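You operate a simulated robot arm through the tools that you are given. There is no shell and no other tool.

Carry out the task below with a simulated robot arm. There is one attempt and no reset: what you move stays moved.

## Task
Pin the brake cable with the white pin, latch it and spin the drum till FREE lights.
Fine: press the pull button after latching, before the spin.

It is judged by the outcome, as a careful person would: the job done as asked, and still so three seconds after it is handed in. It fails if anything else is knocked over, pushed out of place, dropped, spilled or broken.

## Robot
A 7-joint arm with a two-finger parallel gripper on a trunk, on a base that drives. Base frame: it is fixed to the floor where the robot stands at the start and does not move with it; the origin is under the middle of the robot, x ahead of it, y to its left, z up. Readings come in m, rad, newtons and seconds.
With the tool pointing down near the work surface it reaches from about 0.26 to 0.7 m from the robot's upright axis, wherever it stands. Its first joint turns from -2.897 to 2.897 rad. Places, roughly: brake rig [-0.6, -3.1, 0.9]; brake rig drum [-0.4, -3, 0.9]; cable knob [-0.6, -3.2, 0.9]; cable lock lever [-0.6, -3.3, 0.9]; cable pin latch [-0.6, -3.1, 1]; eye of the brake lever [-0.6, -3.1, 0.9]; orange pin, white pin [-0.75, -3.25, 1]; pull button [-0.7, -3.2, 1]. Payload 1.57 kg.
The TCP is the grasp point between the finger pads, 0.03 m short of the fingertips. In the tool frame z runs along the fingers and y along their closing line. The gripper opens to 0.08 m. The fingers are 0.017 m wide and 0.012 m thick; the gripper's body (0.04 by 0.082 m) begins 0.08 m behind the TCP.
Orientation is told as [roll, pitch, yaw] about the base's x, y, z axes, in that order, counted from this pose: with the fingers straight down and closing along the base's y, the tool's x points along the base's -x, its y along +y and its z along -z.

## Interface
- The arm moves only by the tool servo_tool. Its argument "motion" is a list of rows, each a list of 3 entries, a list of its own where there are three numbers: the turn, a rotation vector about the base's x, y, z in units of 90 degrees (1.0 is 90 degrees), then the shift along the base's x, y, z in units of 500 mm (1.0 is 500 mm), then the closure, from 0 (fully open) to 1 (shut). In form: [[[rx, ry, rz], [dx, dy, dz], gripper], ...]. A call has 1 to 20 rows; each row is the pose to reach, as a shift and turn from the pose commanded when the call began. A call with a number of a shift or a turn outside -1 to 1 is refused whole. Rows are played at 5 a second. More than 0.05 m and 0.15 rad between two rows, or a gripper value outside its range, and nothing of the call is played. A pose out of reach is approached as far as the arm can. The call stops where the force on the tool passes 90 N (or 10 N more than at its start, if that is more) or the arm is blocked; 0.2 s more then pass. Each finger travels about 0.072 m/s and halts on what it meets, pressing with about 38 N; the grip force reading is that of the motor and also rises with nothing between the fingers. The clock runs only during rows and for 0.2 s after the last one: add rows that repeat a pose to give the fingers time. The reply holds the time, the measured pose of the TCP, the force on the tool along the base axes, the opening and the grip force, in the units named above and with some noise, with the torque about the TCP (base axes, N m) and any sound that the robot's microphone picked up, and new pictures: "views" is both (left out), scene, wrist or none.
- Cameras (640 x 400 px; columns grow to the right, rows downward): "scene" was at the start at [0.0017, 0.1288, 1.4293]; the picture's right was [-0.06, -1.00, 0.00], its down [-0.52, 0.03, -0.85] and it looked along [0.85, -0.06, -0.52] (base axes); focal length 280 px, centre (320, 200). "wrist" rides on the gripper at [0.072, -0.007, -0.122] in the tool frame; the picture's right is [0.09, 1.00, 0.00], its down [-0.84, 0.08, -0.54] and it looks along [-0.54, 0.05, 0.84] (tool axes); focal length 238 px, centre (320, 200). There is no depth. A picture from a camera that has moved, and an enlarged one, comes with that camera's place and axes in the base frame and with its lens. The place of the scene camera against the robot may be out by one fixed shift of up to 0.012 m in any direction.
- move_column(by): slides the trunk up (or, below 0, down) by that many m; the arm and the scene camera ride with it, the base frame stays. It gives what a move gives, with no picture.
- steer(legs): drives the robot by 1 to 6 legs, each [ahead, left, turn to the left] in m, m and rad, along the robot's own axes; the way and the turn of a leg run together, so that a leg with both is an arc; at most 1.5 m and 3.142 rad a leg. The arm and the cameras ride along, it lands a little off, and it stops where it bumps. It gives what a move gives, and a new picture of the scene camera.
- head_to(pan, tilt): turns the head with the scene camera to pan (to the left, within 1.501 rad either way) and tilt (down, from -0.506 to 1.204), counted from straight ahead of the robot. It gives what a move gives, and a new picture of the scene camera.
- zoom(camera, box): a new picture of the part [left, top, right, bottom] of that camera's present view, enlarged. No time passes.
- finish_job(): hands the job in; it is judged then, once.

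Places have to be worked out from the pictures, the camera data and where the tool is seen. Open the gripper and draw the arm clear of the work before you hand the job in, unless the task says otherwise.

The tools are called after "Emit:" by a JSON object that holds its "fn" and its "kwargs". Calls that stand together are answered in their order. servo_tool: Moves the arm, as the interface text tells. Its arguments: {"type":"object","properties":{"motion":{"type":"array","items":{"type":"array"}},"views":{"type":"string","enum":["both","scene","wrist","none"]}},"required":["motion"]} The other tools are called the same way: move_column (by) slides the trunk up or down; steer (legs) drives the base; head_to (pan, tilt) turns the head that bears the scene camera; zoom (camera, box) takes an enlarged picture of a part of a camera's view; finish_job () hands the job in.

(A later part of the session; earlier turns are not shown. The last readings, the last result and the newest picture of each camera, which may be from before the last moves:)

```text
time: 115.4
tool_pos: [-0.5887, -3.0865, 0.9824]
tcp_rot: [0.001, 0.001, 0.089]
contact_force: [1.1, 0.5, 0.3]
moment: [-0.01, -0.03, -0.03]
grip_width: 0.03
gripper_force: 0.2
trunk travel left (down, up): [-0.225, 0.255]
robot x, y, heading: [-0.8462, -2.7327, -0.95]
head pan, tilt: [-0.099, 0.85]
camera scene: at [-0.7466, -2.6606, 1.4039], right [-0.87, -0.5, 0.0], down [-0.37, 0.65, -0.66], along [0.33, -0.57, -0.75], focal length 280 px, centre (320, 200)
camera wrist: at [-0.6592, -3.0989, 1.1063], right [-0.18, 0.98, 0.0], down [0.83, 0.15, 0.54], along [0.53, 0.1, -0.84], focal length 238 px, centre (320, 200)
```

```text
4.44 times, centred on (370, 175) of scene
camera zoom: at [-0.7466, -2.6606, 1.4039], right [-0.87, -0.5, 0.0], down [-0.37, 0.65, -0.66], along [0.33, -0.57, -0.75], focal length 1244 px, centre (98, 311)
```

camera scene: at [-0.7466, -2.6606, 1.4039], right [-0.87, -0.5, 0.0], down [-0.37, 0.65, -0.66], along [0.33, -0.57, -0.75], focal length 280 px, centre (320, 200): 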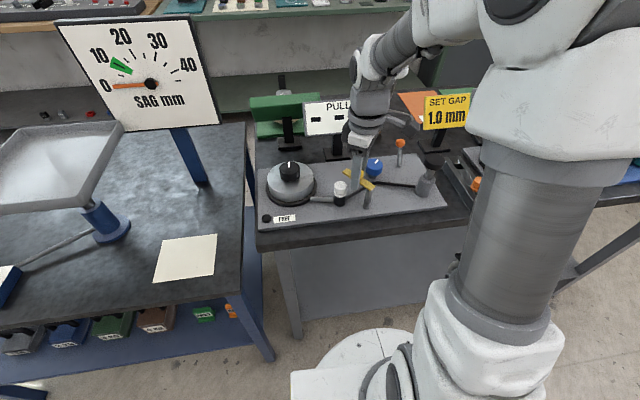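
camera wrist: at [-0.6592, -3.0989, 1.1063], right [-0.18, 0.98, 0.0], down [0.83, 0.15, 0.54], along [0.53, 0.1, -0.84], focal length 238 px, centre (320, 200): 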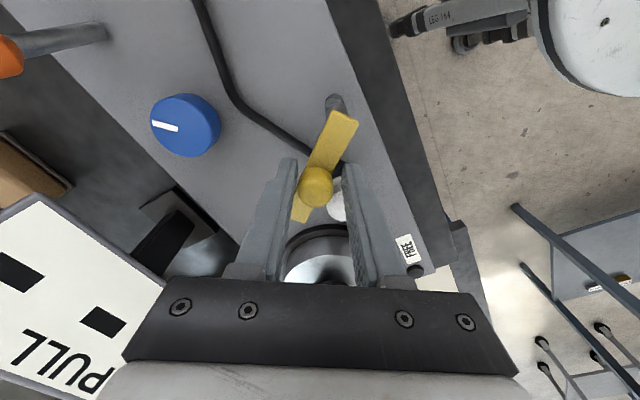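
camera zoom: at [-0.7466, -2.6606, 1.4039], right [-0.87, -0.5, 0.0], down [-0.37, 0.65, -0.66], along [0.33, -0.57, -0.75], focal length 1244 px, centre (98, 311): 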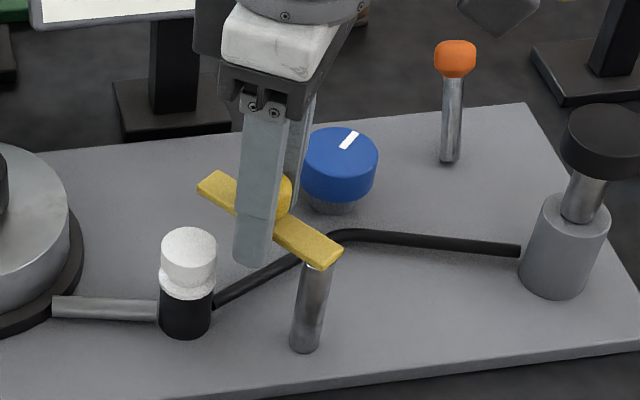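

The latch is swinging well, now about 40° short of the pin (it lags the hand by some 17°). I go on with three more steps and check height over the pin head.

Emit:
{"fn": "servo_tool", "kwargs": {"motion": [[[0, 0, 0.0942], [-0.0003, 0.0087, 0], 0.63], [[0, 0, 0.1884], [-0.0019, 0.0173, 0], 0.63], [[0, 0, 0.2826], [-0.0047, 0.0255, 0], 0.63], [[0, 0, 0.2826], [-0.0047, 0.0255, 0], 0.63]]}}

Emit:
{"fn": "zoom", "kwargs": {"camera": "wrist", "box": [220, 60, 420, 210]}}

Emit:
{"fn": "zoom", "kwargs": {"camera": "scene", "box": [310, 130, 430, 220]}}

```text
time: 116.4
tool_pos: [-0.5907, -3.0739, 0.9838]
tcp_rot: [0.001, 0.0, 0.532]
contact_force: [0.3, 0.2, 0.3]
moment: [-0.05, 0.01, 0.01]
grip_width: 0.0295
gripper_force: 0.0
trunk travel left (down, up): [-0.225, 0.255]
robot x, y, heading: [-0.8498, -2.7352, -0.945]
head pan, tilt: [-0.099, 0.85]
camera scene: at [-0.7466, -2.6606, 1.4039], right [-0.87, -0.5, 0.0], down [-0.37, 0.65, -0.66], along [0.33, -0.57, -0.75], focal length 280 px, centre (320, 200)
camera wrist: at [-0.6491, -3.1161, 1.1068], right [-0.58, 0.81, 0.0], down [0.68, 0.49, 0.54], along [0.44, 0.32, -0.84], focal length 238 px, centre (320, 200)
```

scene: 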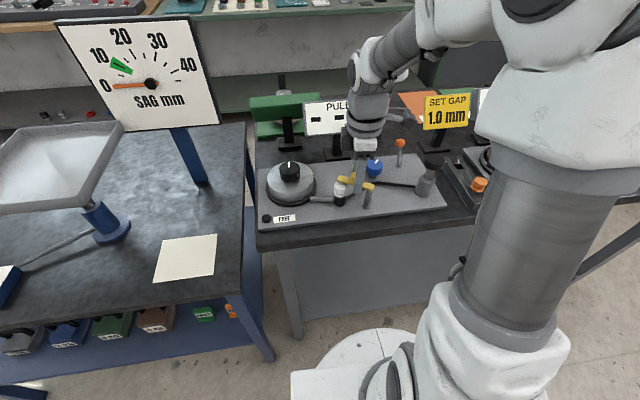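
wrist: 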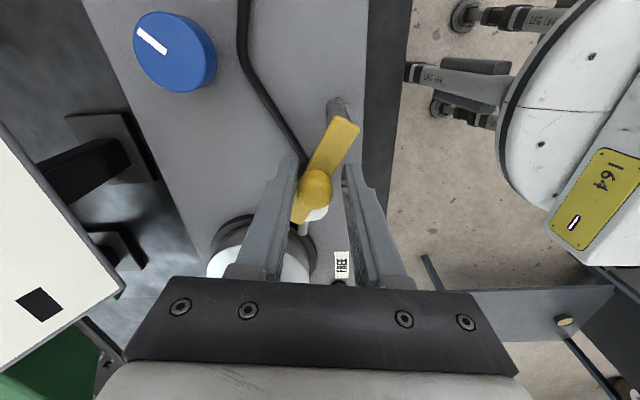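

```text
2.67 times, centred on (320, 135) of wrist
camera zoom: at [-0.6491, -3.1161, 1.1068], right [-0.58, 0.81, 0.0], down [0.68, 0.49, 0.54], along [0.44, 0.32, -0.84], focal length 636 px, centre (320, 373)
```

zoom: 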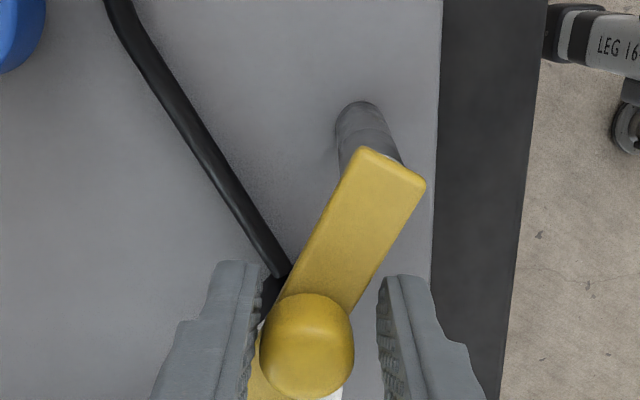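

```text
4.44 times, centred on (370, 175) of scene
camera zoom: at [-0.7466, -2.6606, 1.4039], right [-0.87, -0.5, 0.0], down [-0.37, 0.65, -0.66], along [0.33, -0.57, -0.75], focal length 1244 px, centre (98, 311)
```

zoom: 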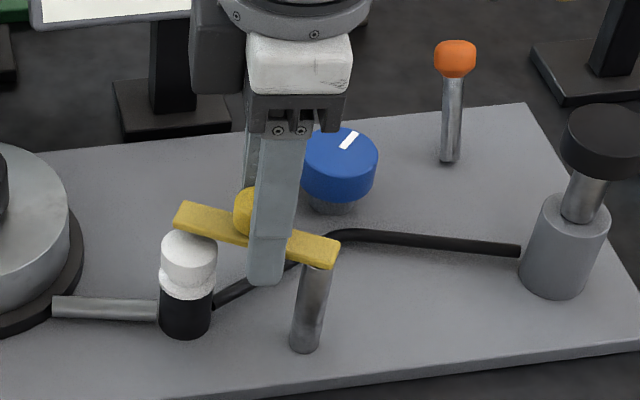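

The bar is partly over the head and clears it. I continue two more steps.

Emit:
{"fn": "servo_tool", "kwargs": {"motion": [[[0, 0, 0.0942], [-0.004, 0.0078, 0], 0.63], [[0, 0, 0.1884], [-0.0091, 0.0148, 0], 0.63], [[0, 0, 0.1884], [-0.0091, 0.0148, 0], 0.63]]}}

Emit:
{"fn": "zoom", "kwargs": {"camera": "wrist", "box": [220, 60, 420, 260]}}

Emit:
{"fn": "zoom", "kwargs": {"camera": "scene", "box": [310, 140, 410, 215]}}

```text
time: 117.2
tool_pos: [-0.5951, -3.0691, 0.9844]
tcp_rot: [-0.003, 0.0, 0.825]
contact_force: [-2.0, -16.2, 0.6]
moment: [-0.29, 0.01, -0.34]
grip_width: 0.0385
gripper_force: 4.7
trunk travel left (down, up): [-0.225, 0.255]
robot x, y, heading: [-0.8457, -2.7325, -0.949]
head pan, tilt: [-0.099, 0.85]
camera scene: at [-0.7467, -2.6622, 1.404], right [-0.87, -0.5, 0.0], down [-0.37, 0.65, -0.66], along [0.33, -0.57, -0.75], focal length 280 px, centre (320, 200)
camera wrist: at [-0.6392, -3.1258, 1.1071], right [-0.79, 0.61, 0.0], down [0.51, 0.67, 0.54], along [0.33, 0.43, -0.84], focal length 238 px, centre (320, 200)
```

scene: 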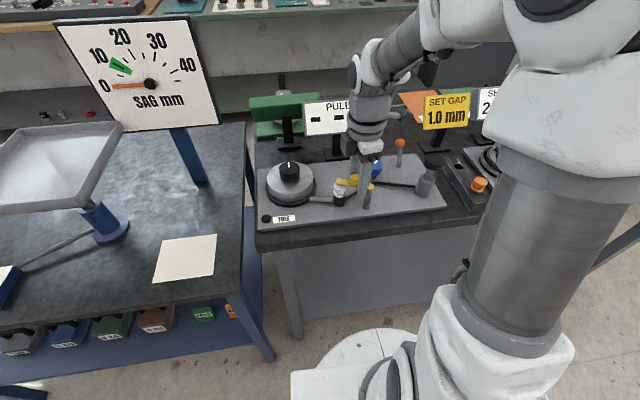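
wrist: 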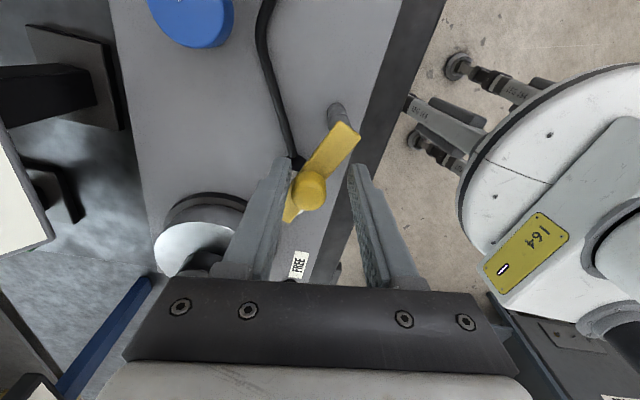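

```text
2.00 times, centred on (320, 160) of wrist
camera zoom: at [-0.6392, -3.1258, 1.1071], right [-0.79, 0.61, 0.0], down [0.51, 0.67, 0.54], along [0.33, 0.43, -0.84], focal length 477 px, centre (320, 280)
```

zoom: 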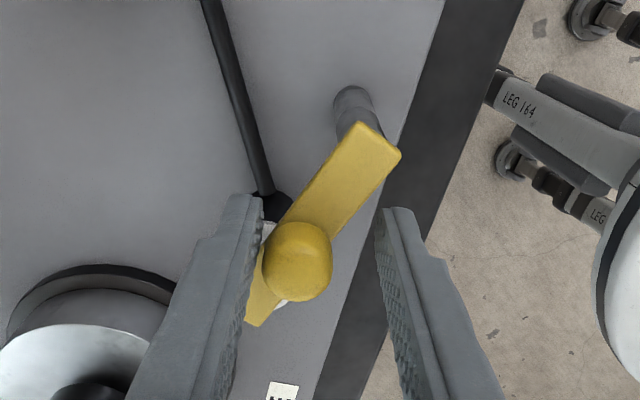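

```text
5.33 times, centred on (360, 178) of scene
camera zoom: at [-0.7467, -2.6622, 1.404], right [-0.87, -0.5, 0.0], down [-0.37, 0.65, -0.66], along [0.33, -0.57, -0.75], focal length 1492 px, centre (107, 320)
```

zoom: 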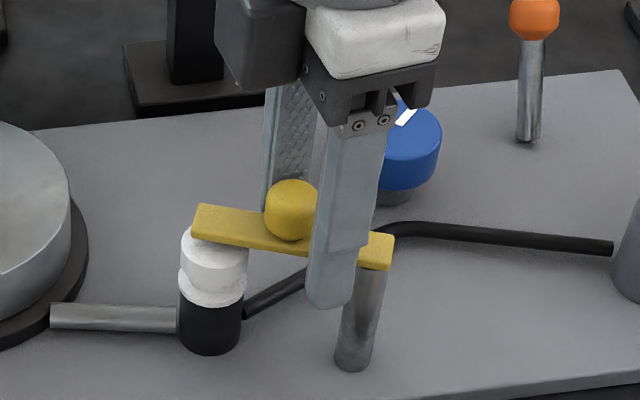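

There is now resistance (16 N) and the finger was pushed back a little, so the bar met a stop or the pin head. I enlarge that spot before pushing on.

Emit:
{"fn": "zoom", "kwargs": {"camera": "scene", "box": [325, 170, 385, 210]}}

Emit:
{"fn": "zoom", "kwargs": {"camera": "wrist", "box": [270, 140, 370, 225]}}

```text
10.00 times, centred on (355, 190) of scene
camera zoom: at [-0.7467, -2.6622, 1.404], right [-0.87, -0.5, 0.0], down [-0.37, 0.65, -0.66], along [0.33, -0.57, -0.75], focal length 2798 px, centre (-30, 300)
```

zoom: 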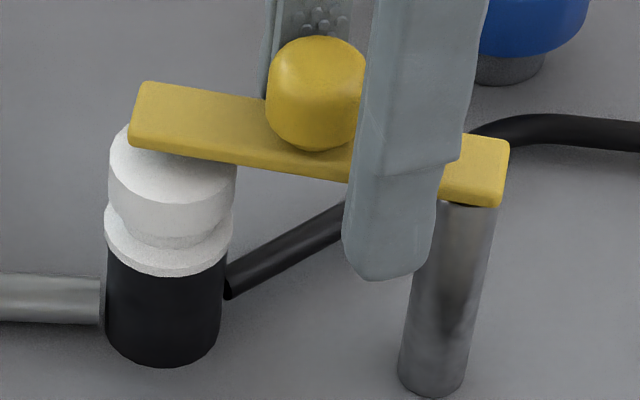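

```text
4.71 times, centred on (320, 182) of wrist
camera zoom: at [-0.6392, -3.1258, 1.1071], right [-0.79, 0.61, 0.0], down [0.51, 0.67, 0.54], along [0.33, 0.43, -0.84], focal length 1122 px, centre (320, 282)
```

zoom: 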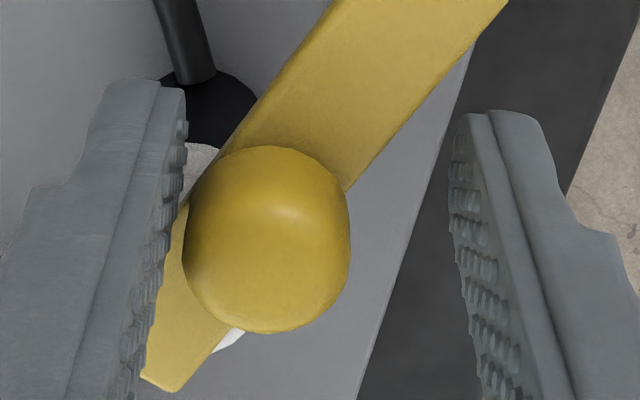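

The pictures show the bar centred over the pin's head, so the resistance is the latch's end stop. I ease back a little within the finger play, open slightly, lift out straight and check.

Emit:
{"fn": "servo_tool", "kwargs": {"motion": [[[0, 0, -0.05], [0.0027, -0.0037, 0], 0.6], [[0, 0, -0.05], [0.0027, -0.0037, 0], 0.55], [[0, 0, -0.05], [0.0027, -0.0037, 0], 0.5], [[0, 0, -0.05], [0.0027, -0.0037, 0.03], 0.5], [[0, 0, -0.05], [0.0027, -0.0037, 0.08], 0.5], [[0, 0, -0.05], [0.0027, -0.0037, 0.14], 0.5], [[0, 0, -0.05], [0.0027, -0.0037, 0.2], 0.5]]}}

Emit:
{"fn": "zoom", "kwargs": {"camera": "scene", "box": [310, 150, 400, 215]}}

Emit:
{"fn": "zoom", "kwargs": {"camera": "wrist", "box": [220, 60, 420, 210]}}

```text
time: 118.8
tool_pos: [-0.5949, -3.0682, 1.0824]
tcp_rot: [0.001, -0.001, 0.745]
contact_force: [0.1, -0.8, -1.3]
moment: [0.01, 0.0, 0.01]
grip_width: 0.0401
gripper_force: 0.0
trunk travel left (down, up): [-0.225, 0.255]
robot x, y, heading: [-0.8461, -2.7347, -0.954]
head pan, tilt: [-0.099, 0.85]
camera scene: at [-0.7465, -2.6607, 1.4039], right [-0.87, -0.5, 0.0], down [-0.37, 0.65, -0.66], along [0.33, -0.57, -0.75], focal length 280 px, centre (320, 200)
camera wrist: at [-0.6429, -3.1212, 1.2056], right [-0.74, 0.67, 0.0], down [0.56, 0.62, 0.54], along [0.36, 0.41, -0.84], focal length 238 px, centre (320, 200)
```

scene: 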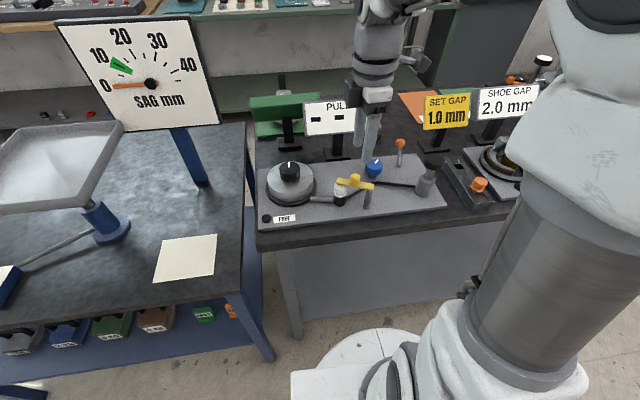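
wrist: 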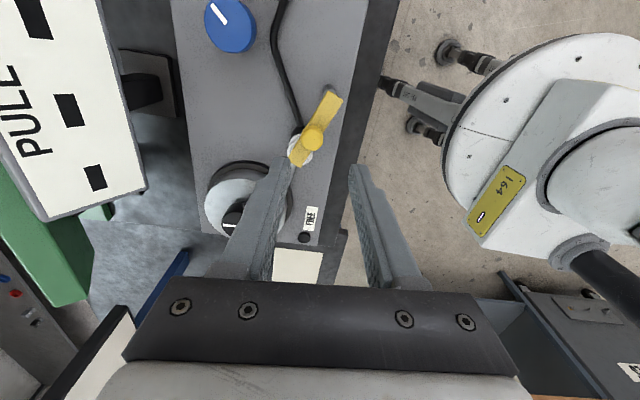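

```text
6.15 times, centred on (355, 182) of scene
camera zoom: at [-0.7465, -2.6607, 1.4039], right [-0.87, -0.5, 0.0], down [-0.37, 0.65, -0.66], along [0.33, -0.57, -0.75], focal length 1722 px, centre (105, 308)
```

zoom: 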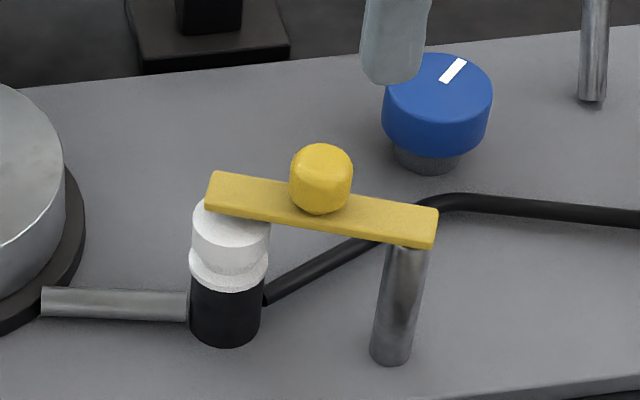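

```text
2.67 times, centred on (320, 135) of wrist
camera zoom: at [-0.6429, -3.1212, 1.2056], right [-0.74, 0.67, 0.0], down [0.56, 0.62, 0.54], along [0.36, 0.41, -0.84], focal length 636 px, centre (320, 373)
```

zoom: 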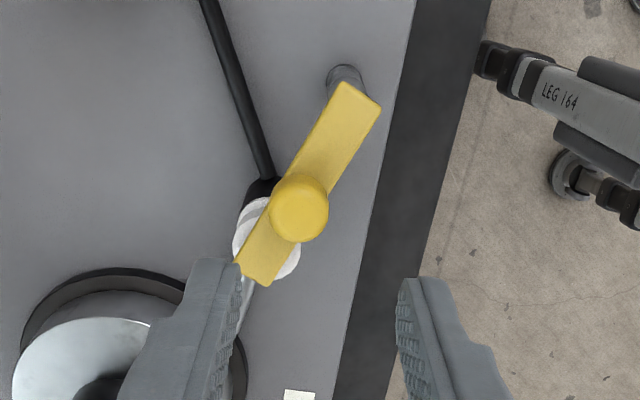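

The latch bar lies across the pin's head and stays there. Next the pull button; my estimate is about (-0.722,-3.191) with its top near z 1.0. I turn the hand back and move above it to measure.

Emit:
{"fn": "servo_tool", "kwargs": {"motion": [[[0, 0, -0.09], [-0.02, -0.02, 0.02], 0.5], [[0, 0, -0.18], [-0.045, -0.042, 0.03], 0.5], [[0, 0, -0.27], [-0.07, -0.066, 0.03], 0.4], [[0, 0, -0.36], [-0.095, -0.09, 0.03], 0.4], [[0, 0, -0.45], [-0.12, -0.115, 0.03], 0.4], [[0, 0, -0.54], [-0.145, -0.14, 0.03], 0.4], [[0, 0, -0.63], [-0.17, -0.165, 0.03], 0.4], [[0, 0, -0.72], [-0.195, -0.19, 0.03], 0.4], [[0, 0, -0.81], [-0.22, -0.215, 0.03], 0.4], [[0, 0, -0.9], [-0.24, -0.235, 0.03], 0.4], [[0, 0, -0.99], [-0.254, -0.246, 0.03], 0.4], [[0, 0, -0.99], [-0.254, -0.246, 0.03], 0.4]]}}

Emit:
{"fn": "zoom", "kwargs": {"camera": "wrist", "box": [220, 60, 420, 210]}}

Emit:
{"fn": "zoom", "kwargs": {"camera": "scene", "box": [340, 110, 460, 210]}}

```text
time: 121.4
tool_pos: [-0.7211, -3.1921, 1.0995]
tcp_rot: [0.002, -0.001, -0.808]
contact_force: [0.2, -0.3, 0.1]
moment: [0.02, -0.01, 0.01]
grip_width: 0.0482
gripper_force: 0.1
trunk travel left (down, up): [-0.225, 0.255]
robot x, y, heading: [-0.8435, -2.7343, -0.951]
head pan, tilt: [-0.099, 0.85]
camera scene: at [-0.7466, -2.6606, 1.4039], right [-0.87, -0.5, 0.0], down [-0.37, 0.65, -0.66], along [0.33, -0.57, -0.75], focal length 280 px, centre (320, 200)
camera wrist: at [-0.7756, -3.144, 1.2226], right [0.66, 0.75, 0.0], down [0.63, -0.55, 0.54], along [0.41, -0.36, -0.84], focal length 238 px, centre (320, 200)
```

scene: 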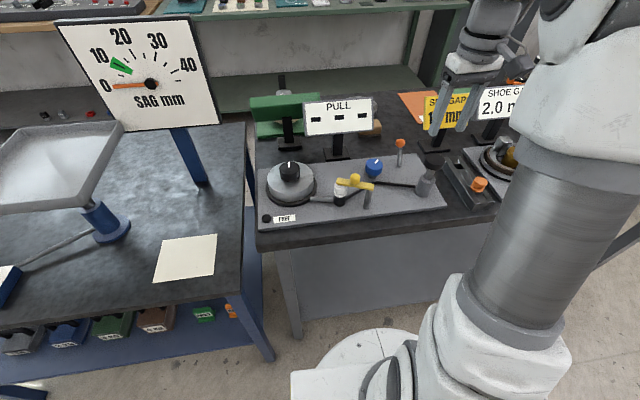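
wrist: 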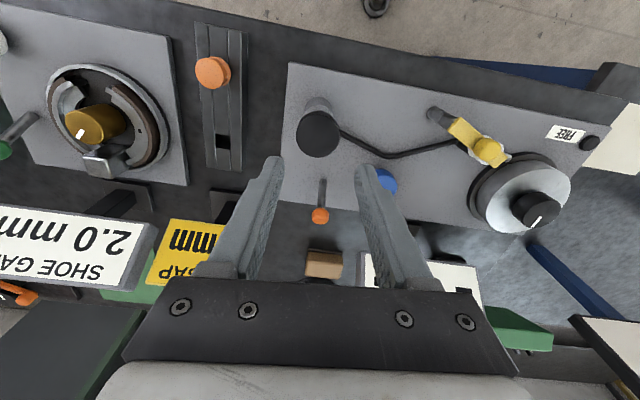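

```text
2.67 times, centred on (320, 135) of wrist
camera zoom: at [-0.7756, -3.144, 1.2226], right [0.66, 0.75, 0.0], down [0.63, -0.55, 0.54], along [0.41, -0.36, -0.84], focal length 636 px, centre (320, 373)
```

zoom: 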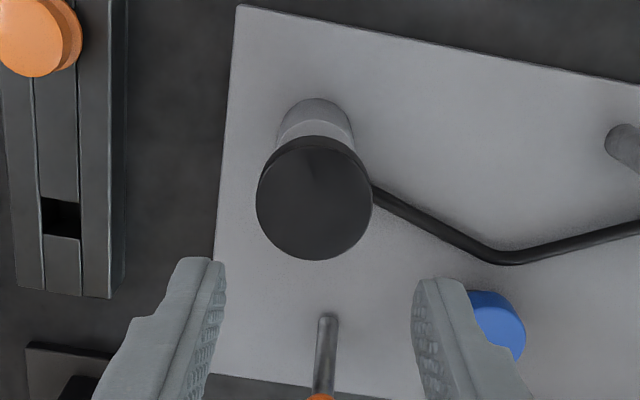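

```text
4.00 times, centred on (400, 160) of scene
camera zoom: at [-0.7466, -2.6606, 1.4039], right [-0.87, -0.5, 0.0], down [-0.37, 0.65, -0.66], along [0.33, -0.57, -0.75], focal length 1119 px, centre (0, 360)
```

zoom: 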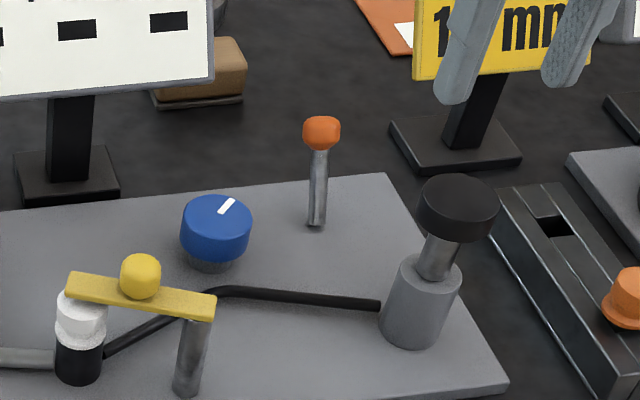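

The button is directly under the TCP, 0.04 m across, top near z 0.995. I close the fingers and go down to just above it.

Emit:
{"fn": "servo_tool", "kwargs": {"motion": [[[0, 0, 0], [0.001, -0.002, 0], 0.7], [[0, 0, 0], [0.001, -0.002, 0], 1.0], [[0, 0, 0], [0.001, -0.002, -0.03], 1.0], [[0, 0, 0], [0.001, -0.002, -0.07], 1.0], [[0, 0, 0], [0.001, -0.002, -0.11], 1.0], [[0, 0, 0], [0.001, -0.002, -0.11], 1.0]]}}

Emit:
{"fn": "zoom", "kwargs": {"camera": "scene", "box": [300, 90, 460, 210]}}

```text
time: 122.8
tool_pos: [-0.7192, -3.1935, 1.0424]
tcp_rot: [0.002, 0.001, -0.807]
contact_force: [0.3, -0.3, -0.7]
moment: [-0.04, 0.0, -0.01]
grip_width: 0.0002
gripper_force: 21.8
trunk travel left (down, up): [-0.225, 0.255]
robot x, y, heading: [-0.8443, -2.7316, -0.952]
head pan, tilt: [-0.099, 0.85]
camera scene: at [-0.7466, -2.6607, 1.4039], right [-0.87, -0.5, 0.0], down [-0.37, 0.65, -0.66], along [0.33, -0.57, -0.75], focal length 280 px, centre (320, 200)
camera wrist: at [-0.7738, -3.145, 1.167], right [0.66, 0.76, 0.0], down [0.63, -0.55, 0.54], along [0.41, -0.35, -0.84], focal length 238 px, centre (320, 200)
```

scene: 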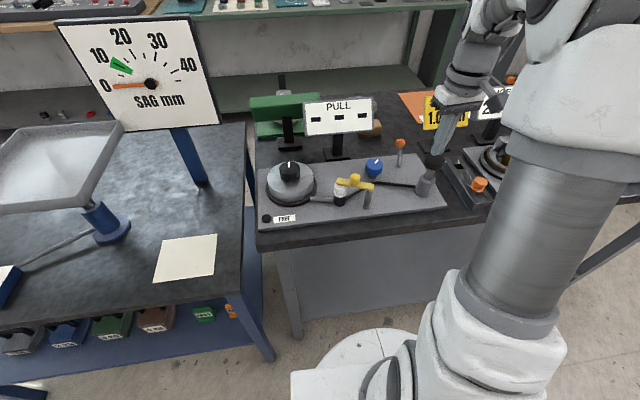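
wrist: 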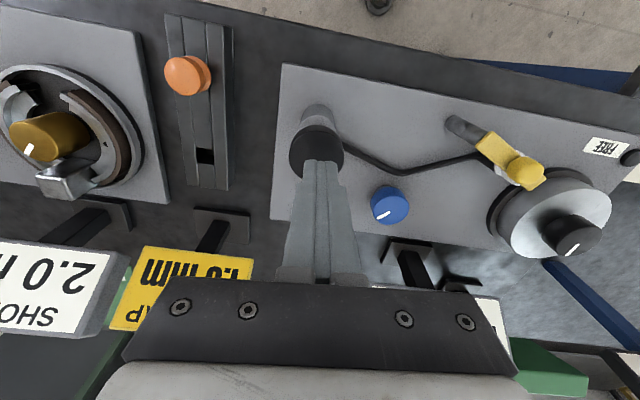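

```text
3.33 times, centred on (380, 150) of scene
camera zoom: at [-0.7466, -2.6607, 1.4039], right [-0.87, -0.5, 0.0], down [-0.37, 0.65, -0.66], along [0.33, -0.57, -0.75], focal length 933 px, centre (120, 367)
```

zoom: 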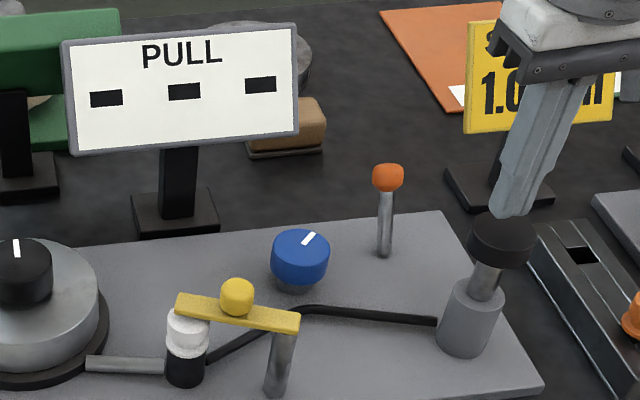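

The fingertips hover about 1–2 cm above the cap. I press down in small steps, watching force.

Emit:
{"fn": "servo_tool", "kwargs": {"motion": [[[0, 0, 0], [0, 0, -0.01], 1.0], [[0, 0, 0], [0, 0, -0.02], 1.0], [[0, 0, 0], [0, 0, -0.03], 1.0], [[0, 0, 0], [0, 0, -0.04], 1.0], [[0, 0, 0], [0, 0, -0.045], 1.0]]}}

Emit:
{"fn": "zoom", "kwargs": {"camera": "scene", "box": [300, 90, 460, 210]}}

```text
time: 124.0
tool_pos: [-0.7201, -3.1915, 1.0202]
tcp_rot: [0.003, 0.001, -0.805]
contact_force: [0.5, 0.8, 0.9]
moment: [0.0, -0.03, -0.03]
grip_width: 0.0
gripper_force: 21.4
trunk travel left (down, up): [-0.225, 0.255]
robot x, y, heading: [-0.8468, -2.7375, -0.949]
head pan, tilt: [-0.099, 0.85]
camera scene: at [-0.7466, -2.6605, 1.4039], right [-0.87, -0.5, 0.0], down [-0.38, 0.65, -0.66], along [0.33, -0.57, -0.75], focal length 280 px, centre (320, 200)
camera wrist: at [-0.7742, -3.1446, 1.1437], right [0.66, 0.76, 0.0], down [0.63, -0.55, 0.54], along [0.41, -0.35, -0.84], focal length 238 px, centre (320, 200)
```

scene: 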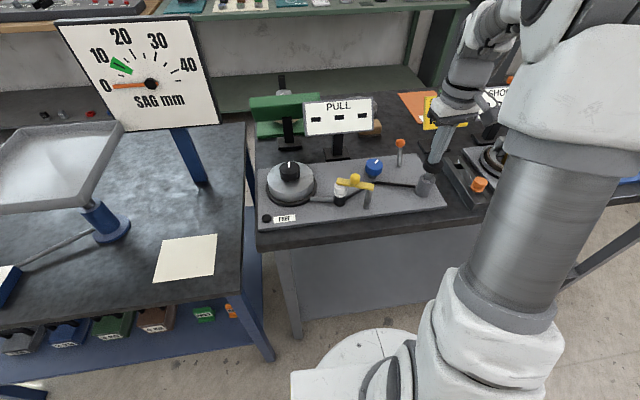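
wrist: 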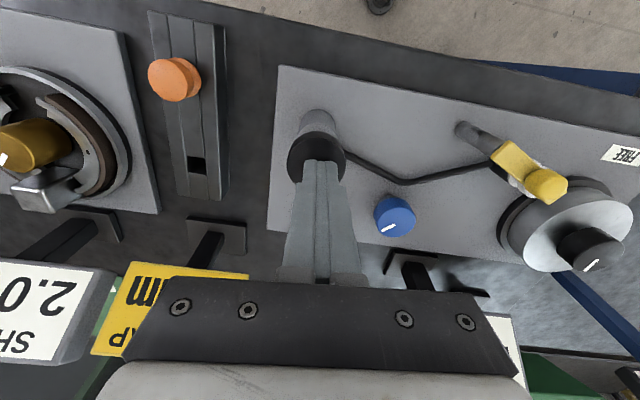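

```text
3.33 times, centred on (380, 150) of scene
camera zoom: at [-0.7466, -2.6605, 1.4039], right [-0.87, -0.5, 0.0], down [-0.38, 0.65, -0.66], along [0.33, -0.57, -0.75], focal length 933 px, centre (120, 367)
```

zoom: 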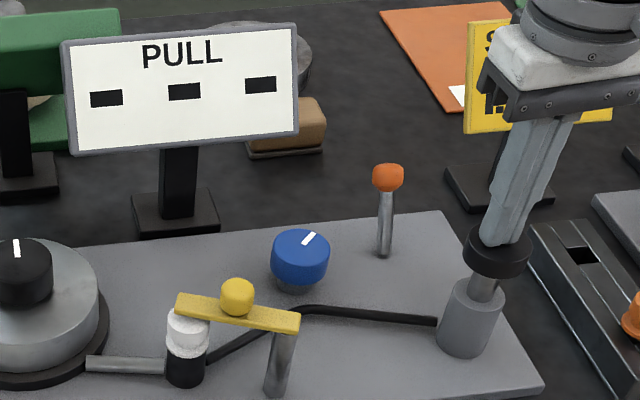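

The cap has begun to move down with very little force. I press on.

Emit:
{"fn": "servo_tool", "kwargs": {"motion": [[[0, 0, 0], [0, 0, -0.01], 1.0], [[0, 0, 0], [0, 0, -0.02], 1.0], [[0, 0, 0], [0, 0, -0.03], 1.0], [[0, 0, 0], [0, 0, -0.03], 1.0]]}}

Emit:
{"fn": "zoom", "kwargs": {"camera": "scene", "box": [300, 90, 460, 210]}}

```text
time: 125.0
tool_pos: [-0.7209, -3.1934, 1.0067]
tcp_rot: [0.001, -0.004, -0.807]
contact_force: [1.1, -5.3, 11.9]
moment: [-0.16, -0.02, 0.03]
grip_width: 0.0001
gripper_force: 21.3
trunk travel left (down, up): [-0.225, 0.255]
robot x, y, heading: [-0.8506, -2.7341, -0.947]
head pan, tilt: [-0.099, 0.85]
camera scene: at [-0.7466, -2.6605, 1.4039], right [-0.87, -0.5, 0.0], down [-0.37, 0.65, -0.66], along [0.33, -0.57, -0.75], focal length 280 px, centre (320, 200)
camera wrist: at [-0.7747, -3.1442, 1.1289], right [0.66, 0.76, 0.0], down [0.63, -0.55, 0.54], along [0.41, -0.36, -0.84], focal length 238 px, centre (320, 200)
```

scene: 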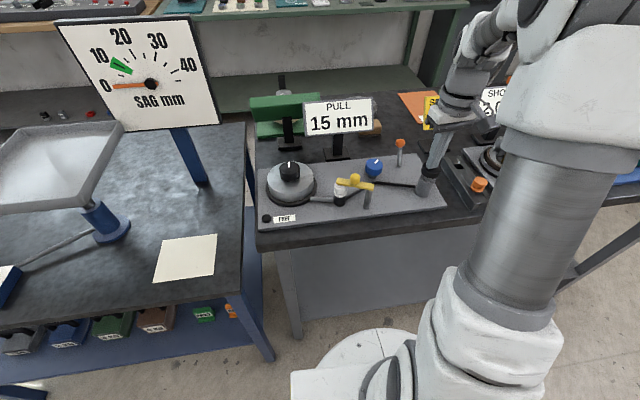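
wrist: 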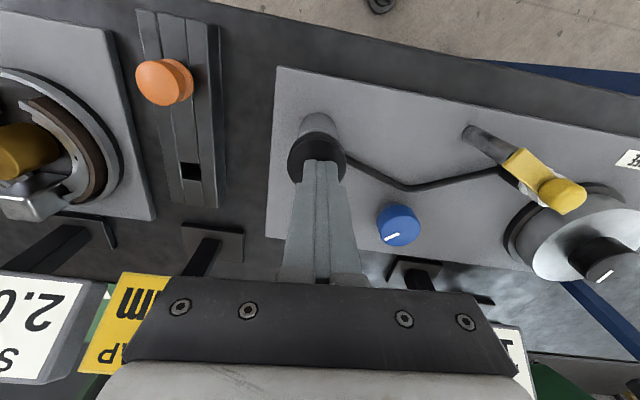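

```text
3.33 times, centred on (380, 150) of scene
camera zoom: at [-0.7466, -2.6605, 1.4039], right [-0.87, -0.5, 0.0], down [-0.37, 0.65, -0.66], along [0.33, -0.57, -0.75], focal length 933 px, centre (120, 367)
```

zoom: 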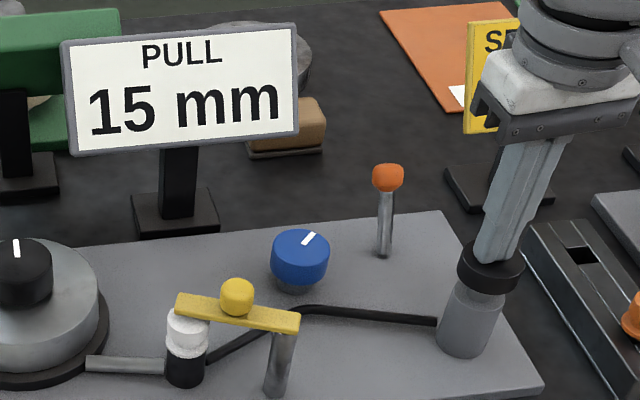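

The display now reads PULL 15 mm: the button is pressed. I lift off the button and look at the rig again.

Emit:
{"fn": "servo_tool", "kwargs": {"motion": [[[0, 0, 0], [0, 0, 0.03], 1.0], [[0, 0, 0], [0, 0, 0.08], 1.0], [[0, 0, 0], [0, 0, 0.14], 1.0], [[0, 0, 0], [0, 0, 0.19], 1.0], [[0, 0, 0], [0, 0, 0.19], 1.0]], "views": "scene"}}

Emit:
{"fn": "zoom", "kwargs": {"camera": "scene", "box": [250, 90, 460, 235]}}

```text
time: 126.2
tool_pos: [-0.7202, -3.1928, 1.1022]
tcp_rot: [0.002, 0.0, -0.806]
contact_force: [1.3, -0.5, 0.2]
moment: [0.0, 0.0, -0.04]
grip_width: 0.0
gripper_force: 21.1
trunk travel left (down, up): [-0.225, 0.255]
robot x, y, heading: [-0.8431, -2.7328, -0.949]
head pan, tilt: [-0.099, 0.85]
camera scene: at [-0.7466, -2.6606, 1.4039], right [-0.87, -0.5, 0.0], down [-0.37, 0.65, -0.66], along [0.33, -0.57, -0.75], focal length 280 px, centre (320, 200)
```

scene: 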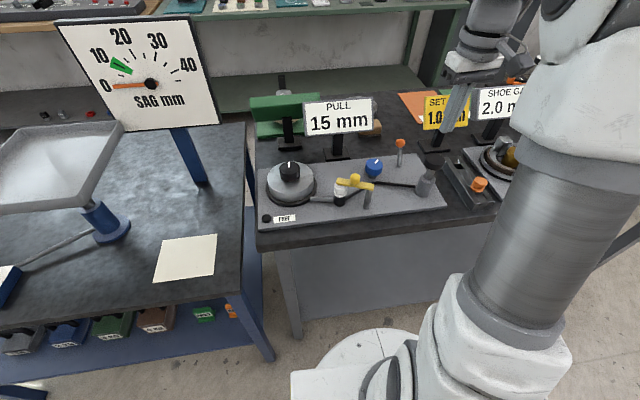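

```text
2.76 times, centred on (355, 162) of scene
camera zoom: at [-0.7466, -2.6606, 1.4039], right [-0.87, -0.5, 0.0], down [-0.37, 0.65, -0.66], along [0.33, -0.57, -0.75], focal length 772 px, centre (223, 303)
```

zoom: 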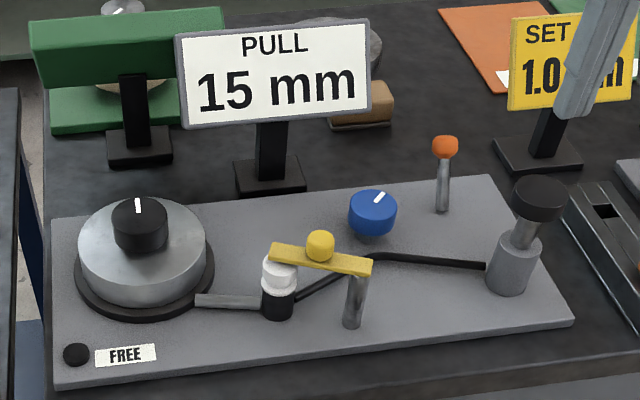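

The reading stays at 15 mm. Now the drum: its black knob is near (-0.44,-3.043), top about z 0.96. I move above it with the fingers open for an exact look.

Emit:
{"fn": "servo_tool", "kwargs": {"motion": [[[0, 0, -0.01], [0.07, 0.038, 0], 1.0], [[0, 0, -0.02], [0.14, 0.076, 0], 0.8], [[0, 0, -0.03], [0.21, 0.114, 0], 0.6], [[0, 0, -0.05], [0.28, 0.152, 0], 0.4], [[0, 0, -0.06], [0.35, 0.19, 0], 0.2], [[0, 0, -0.07], [0.42, 0.228, 0], 0], [[0, 0, -0.08], [0.49, 0.266, 0], 0], [[0, 0, -0.09], [0.556, 0.302, -0.02], 0], [[0, 0, -0.09], [0.556, 0.302, -0.05], 0], [[0, 0, -0.09], [0.556, 0.302, -0.05], 0]]}}

Emit:
{"fn": "zoom", "kwargs": {"camera": "wrist", "box": [220, 60, 420, 210]}}

Emit:
{"fn": "zoom", "kwargs": {"camera": "scene", "box": [250, 110, 370, 230]}}

```text
time: 128.4
tool_pos: [-0.4436, -3.0427, 1.0757]
tcp_rot: [0.0, 0.0, -0.948]
contact_force: [0.3, -0.4, -0.6]
moment: [0.0, -0.02, -0.02]
grip_width: 0.0805
gripper_force: 0.1
trunk travel left (down, up): [-0.225, 0.255]
robot x, y, heading: [-0.846, -2.734, -0.949]
head pan, tilt: [-0.099, 0.85]
camera scene: at [-0.7466, -2.6606, 1.4039], right [-0.87, -0.5, 0.0], down [-0.37, 0.65, -0.66], along [0.33, -0.57, -0.75], focal length 280 px, centre (320, 200)
camera wrist: at [-0.4908, -2.9873, 1.1993], right [0.76, 0.66, 0.0], down [0.55, -0.63, 0.54], along [0.36, -0.41, -0.84], focal length 238 px, centre (320, 200)
```

scene: 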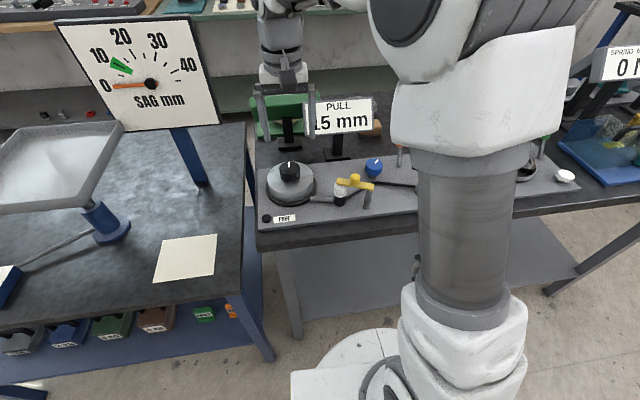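
wrist: 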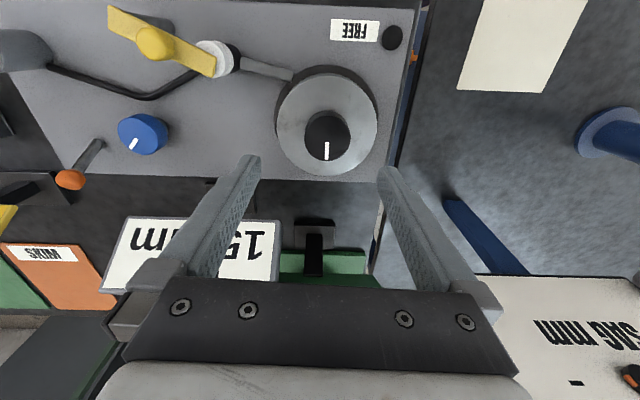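

```text
2.67 times, centred on (320, 135) of wrist
camera zoom: at [-0.4908, -2.9873, 1.1993], right [0.76, 0.66, 0.0], down [0.55, -0.63, 0.54], along [0.36, -0.41, -0.84], focal length 636 px, centre (320, 373)
```

zoom: 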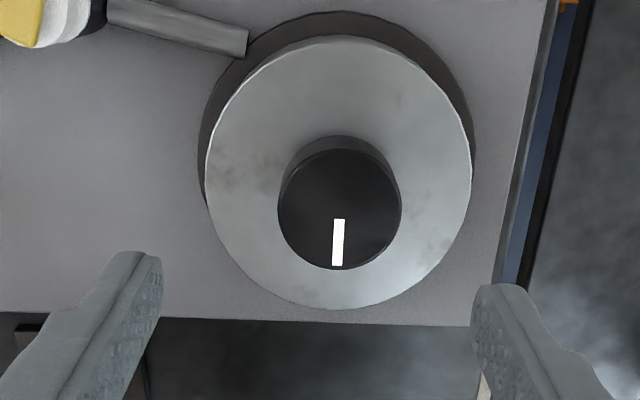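

```text
3.33 times, centred on (310, 170) of scene
camera zoom: at [-0.7466, -2.6606, 1.4039], right [-0.87, -0.5, 0.0], down [-0.37, 0.65, -0.66], along [0.33, -0.57, -0.75], focal length 933 px, centre (353, 300)
```

zoom: 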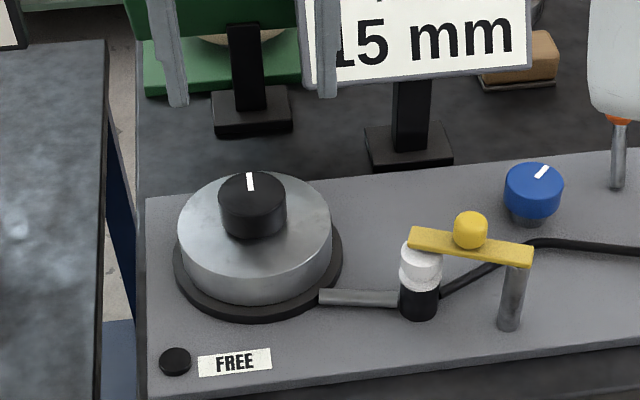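

The knob is 0.045 m across, centre about 9 mm from the TCP in x, top at z≈0.962, drum top near 0.933. I centre over it and go down with open fingers to TCP z 0.972.

Emit:
{"fn": "servo_tool", "kwargs": {"motion": [[[0, 0, 0], [0.0174, 0, 0], 0], [[0, 0, 0], [0.0174, 0, -0.05], 0], [[0, 0, 0], [0.0174, 0, -0.1], 0], [[0, 0, 0], [0.0174, 0, -0.15], 0], [[0, 0, 0], [0.0174, 0, -0.19], 0], [[0, 0, 0], [0.0174, 0, -0.207], 0], [[0, 0, 0], [0.0174, 0, -0.207], 0]]}}

Emit:
{"fn": "zoom", "kwargs": {"camera": "wrist", "box": [220, 80, 420, 230]}}

Emit:
{"fn": "zoom", "kwargs": {"camera": "scene", "box": [250, 130, 350, 230]}}

```text
time: 130.0
tool_pos: [-0.4347, -3.0428, 0.9729]
tcp_rot: [0.002, -0.004, -0.948]
contact_force: [0.4, 0.5, -0.2]
moment: [0.02, 0.0, 0.0]
grip_width: 0.08
gripper_force: 0.1
trunk travel left (down, up): [-0.225, 0.255]
robot x, y, heading: [-0.8421, -2.7357, -0.948]
head pan, tilt: [-0.099, 0.85]
camera scene: at [-0.7466, -2.6606, 1.4039], right [-0.87, -0.5, 0.0], down [-0.37, 0.65, -0.66], along [0.33, -0.57, -0.75], focal length 280 px, centre (320, 200)
camera wrist: at [-0.4819, -2.9877, 1.0965], right [0.76, 0.66, 0.0], down [0.55, -0.63, 0.54], along [0.36, -0.41, -0.84], focal length 238 px, centre (320, 200)
```

scene: 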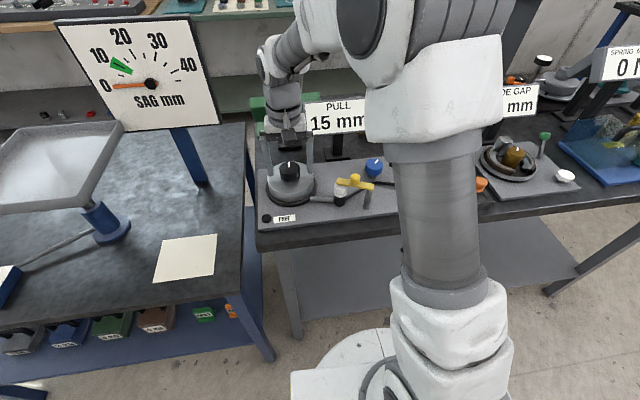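
wrist: 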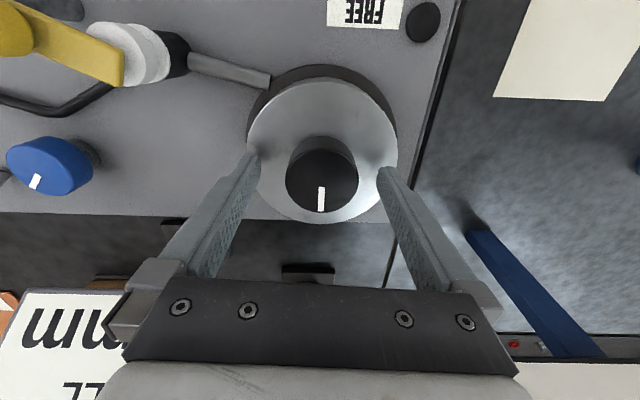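

```text
2.67 times, centred on (320, 155) of wrist
camera zoom: at [-0.4819, -2.9877, 1.0965], right [0.76, 0.66, 0.0], down [0.55, -0.63, 0.54], along [0.36, -0.41, -0.84], focal length 636 px, centre (320, 320)
```

zoom: 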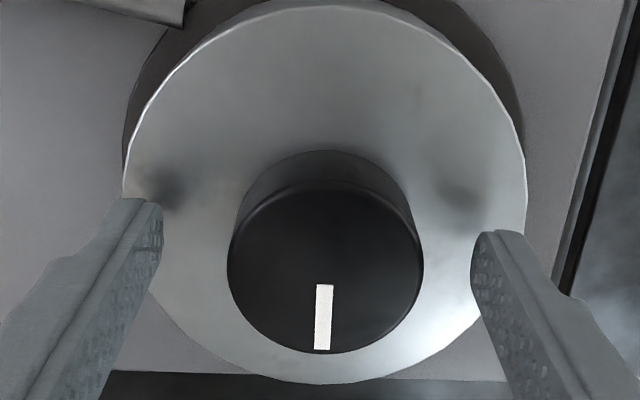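

```text
4.00 times, centred on (300, 180) of scene
camera zoom: at [-0.7466, -2.6606, 1.4039], right [-0.87, -0.5, 0.0], down [-0.37, 0.65, -0.66], along [0.33, -0.57, -0.75], focal length 1119 px, centre (400, 280)
```

zoom: 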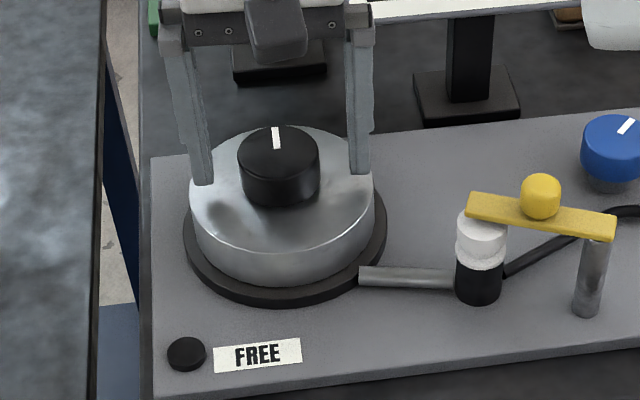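

The knob is centred between the fingers to within 2 mm. I close on it and turn the drum gently to the left to see how it goes.

Emit:
{"fn": "servo_tool", "kwargs": {"motion": [[[0, 0, 0], [-0.0006, 0.0036, 0], 0.3], [[0, 0, 0], [-0.0006, 0.0036, 0], 0.6], [[0, 0, 0], [-0.0006, 0.0036, 0], 0.7], [[0, 0, 0], [-0.0006, 0.0036, 0], 0.7], [[0, 0, 0.09], [-0.0006, 0.0036, 0], 0.7], [[0, 0, 0.18], [-0.0006, 0.0036, 0], 0.7], [[0, 0, 0.27], [-0.0006, 0.0036, 0], 0.7], [[0, 0, 0.36], [-0.0006, 0.0036, 0], 0.7]]}}

Emit:
{"fn": "zoom", "kwargs": {"camera": "scene", "box": [250, 130, 350, 230]}}

```text
time: 131.8
tool_pos: [-0.4367, -3.0415, 0.9729]
tcp_rot: [0.0, -0.002, -0.382]
contact_force: [-6.0, -11.8, 10.5]
moment: [0.39, 0.38, -0.05]
grip_width: 0.0476
gripper_force: 44.9
trunk travel left (down, up): [-0.225, 0.255]
robot x, y, heading: [-0.8463, -2.7361, -0.949]
head pan, tilt: [-0.099, 0.85]
camera scene: at [-0.7476, -2.6614, 1.4041], right [-0.87, -0.5, 0.0], down [-0.37, 0.65, -0.66], along [0.33, -0.57, -0.75], focal length 280 px, centre (320, 200)
camera wrist: at [-0.5051, -3.0208, 1.0964], right [0.29, 0.96, 0.0], down [0.8, -0.24, 0.54], along [0.52, -0.16, -0.84], focal length 238 px, centre (320, 200)
```

scene: 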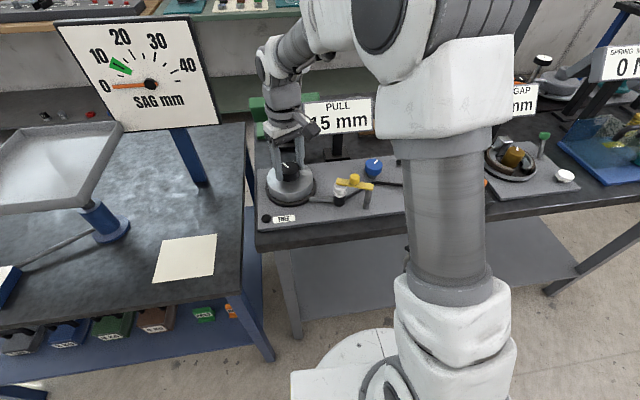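
wrist: 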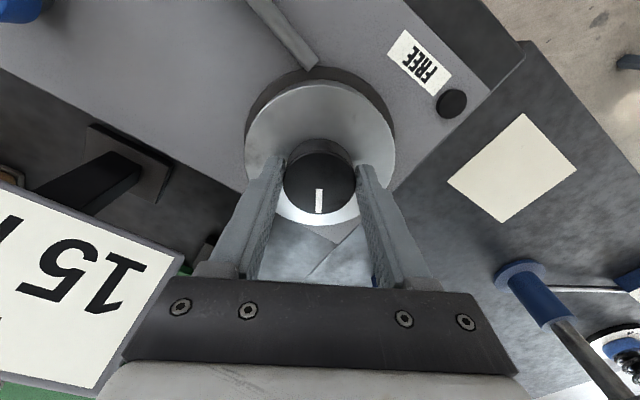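

```text
4.00 times, centred on (300, 180) of scene
camera zoom: at [-0.7476, -2.6614, 1.4041], right [-0.87, -0.5, 0.0], down [-0.37, 0.65, -0.66], along [0.33, -0.57, -0.75], focal length 1119 px, centre (400, 280)
```

zoom: 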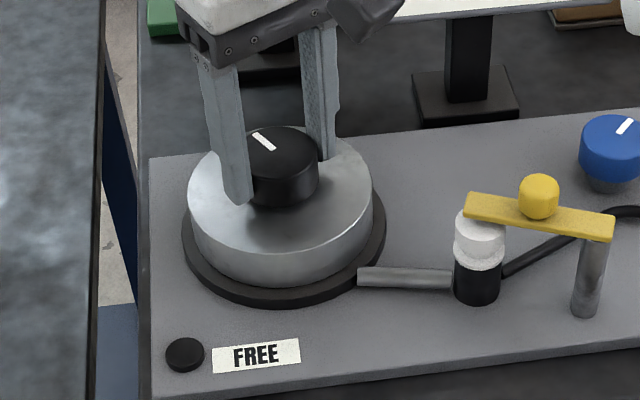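

The drum turns with the knob; there is a mild side force showing I am about 2 mm off in y. I correct that and keep turning to the left.

Emit:
{"fn": "servo_tool", "kwargs": {"motion": [[[0, 0, 0.03], [0.0004, -0.0036, 0.004], 0.7], [[0, 0, 0.12], [0.0004, -0.0036, 0.004], 0.7], [[0, 0, 0.21], [0.0004, -0.0036, 0.004], 0.7], [[0, 0, 0.3], [0.0004, -0.0036, 0.004], 0.7], [[0, 0, 0.39], [0.0004, -0.0036, 0.004], 0.7], [[0, 0, 0.48], [0.0004, -0.0036, 0.004], 0.7], [[0, 0, 0.57], [0.0004, -0.0036, 0.004], 0.7], [[0, 0, 0.66], [0.0004, -0.0036, 0.004], 0.7]]}}

Emit:
{"fn": "zoom", "kwargs": {"camera": "scene", "box": [250, 130, 350, 230]}}

```text
time: 133.6
tool_pos: [-0.4354, -3.0463, 0.9736]
tcp_rot: [-0.001, 0.0, 0.655]
contact_force: [2.4, -28.9, -9.5]
moment: [-0.18, 0.63, -0.1]
grip_width: 0.0474
gripper_force: 45.5
trunk travel left (down, up): [-0.225, 0.255]
robot x, y, heading: [-0.8441, -2.7326, -0.946]
head pan, tilt: [-0.099, 0.85]
camera scene: at [-0.7456, -2.6635, 1.404], right [-0.87, -0.5, 0.0], down [-0.38, 0.65, -0.66], along [0.33, -0.57, -0.75], focal length 280 px, centre (320, 200)
camera wrist: at [-0.488, -3.0943, 1.0966], right [-0.68, 0.73, 0.0], down [0.62, 0.57, 0.54], along [0.4, 0.37, -0.84], focal length 238 px, centre (320, 200)
```

scene: 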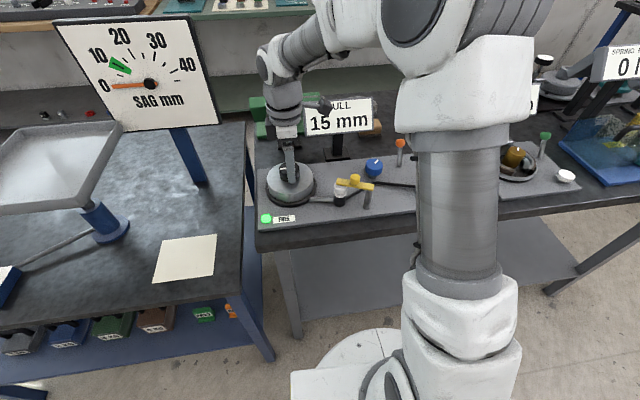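
wrist: 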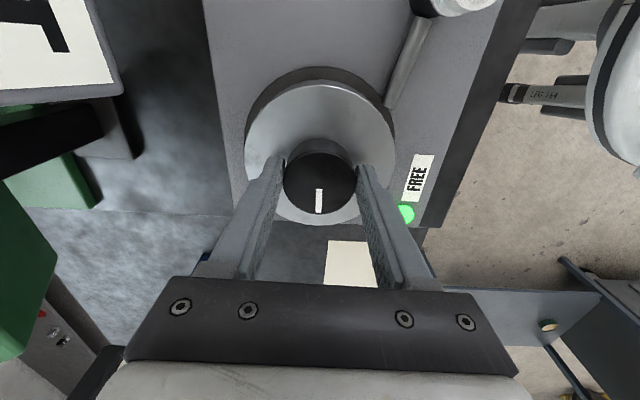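

```text
4.00 times, centred on (300, 180) of scene
camera zoom: at [-0.7456, -2.6635, 1.404], right [-0.87, -0.5, 0.0], down [-0.38, 0.65, -0.66], along [0.33, -0.57, -0.75], focal length 1119 px, centre (400, 280)
```

zoom: 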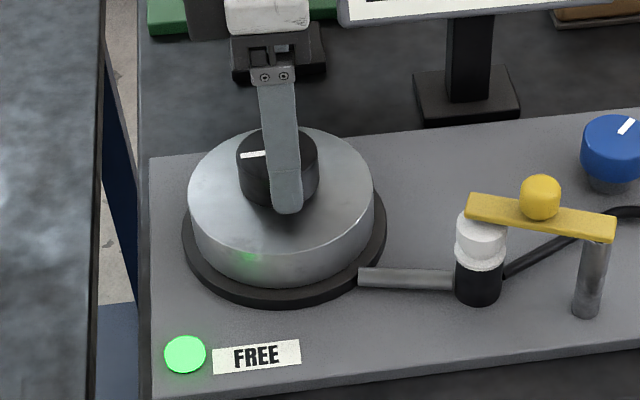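

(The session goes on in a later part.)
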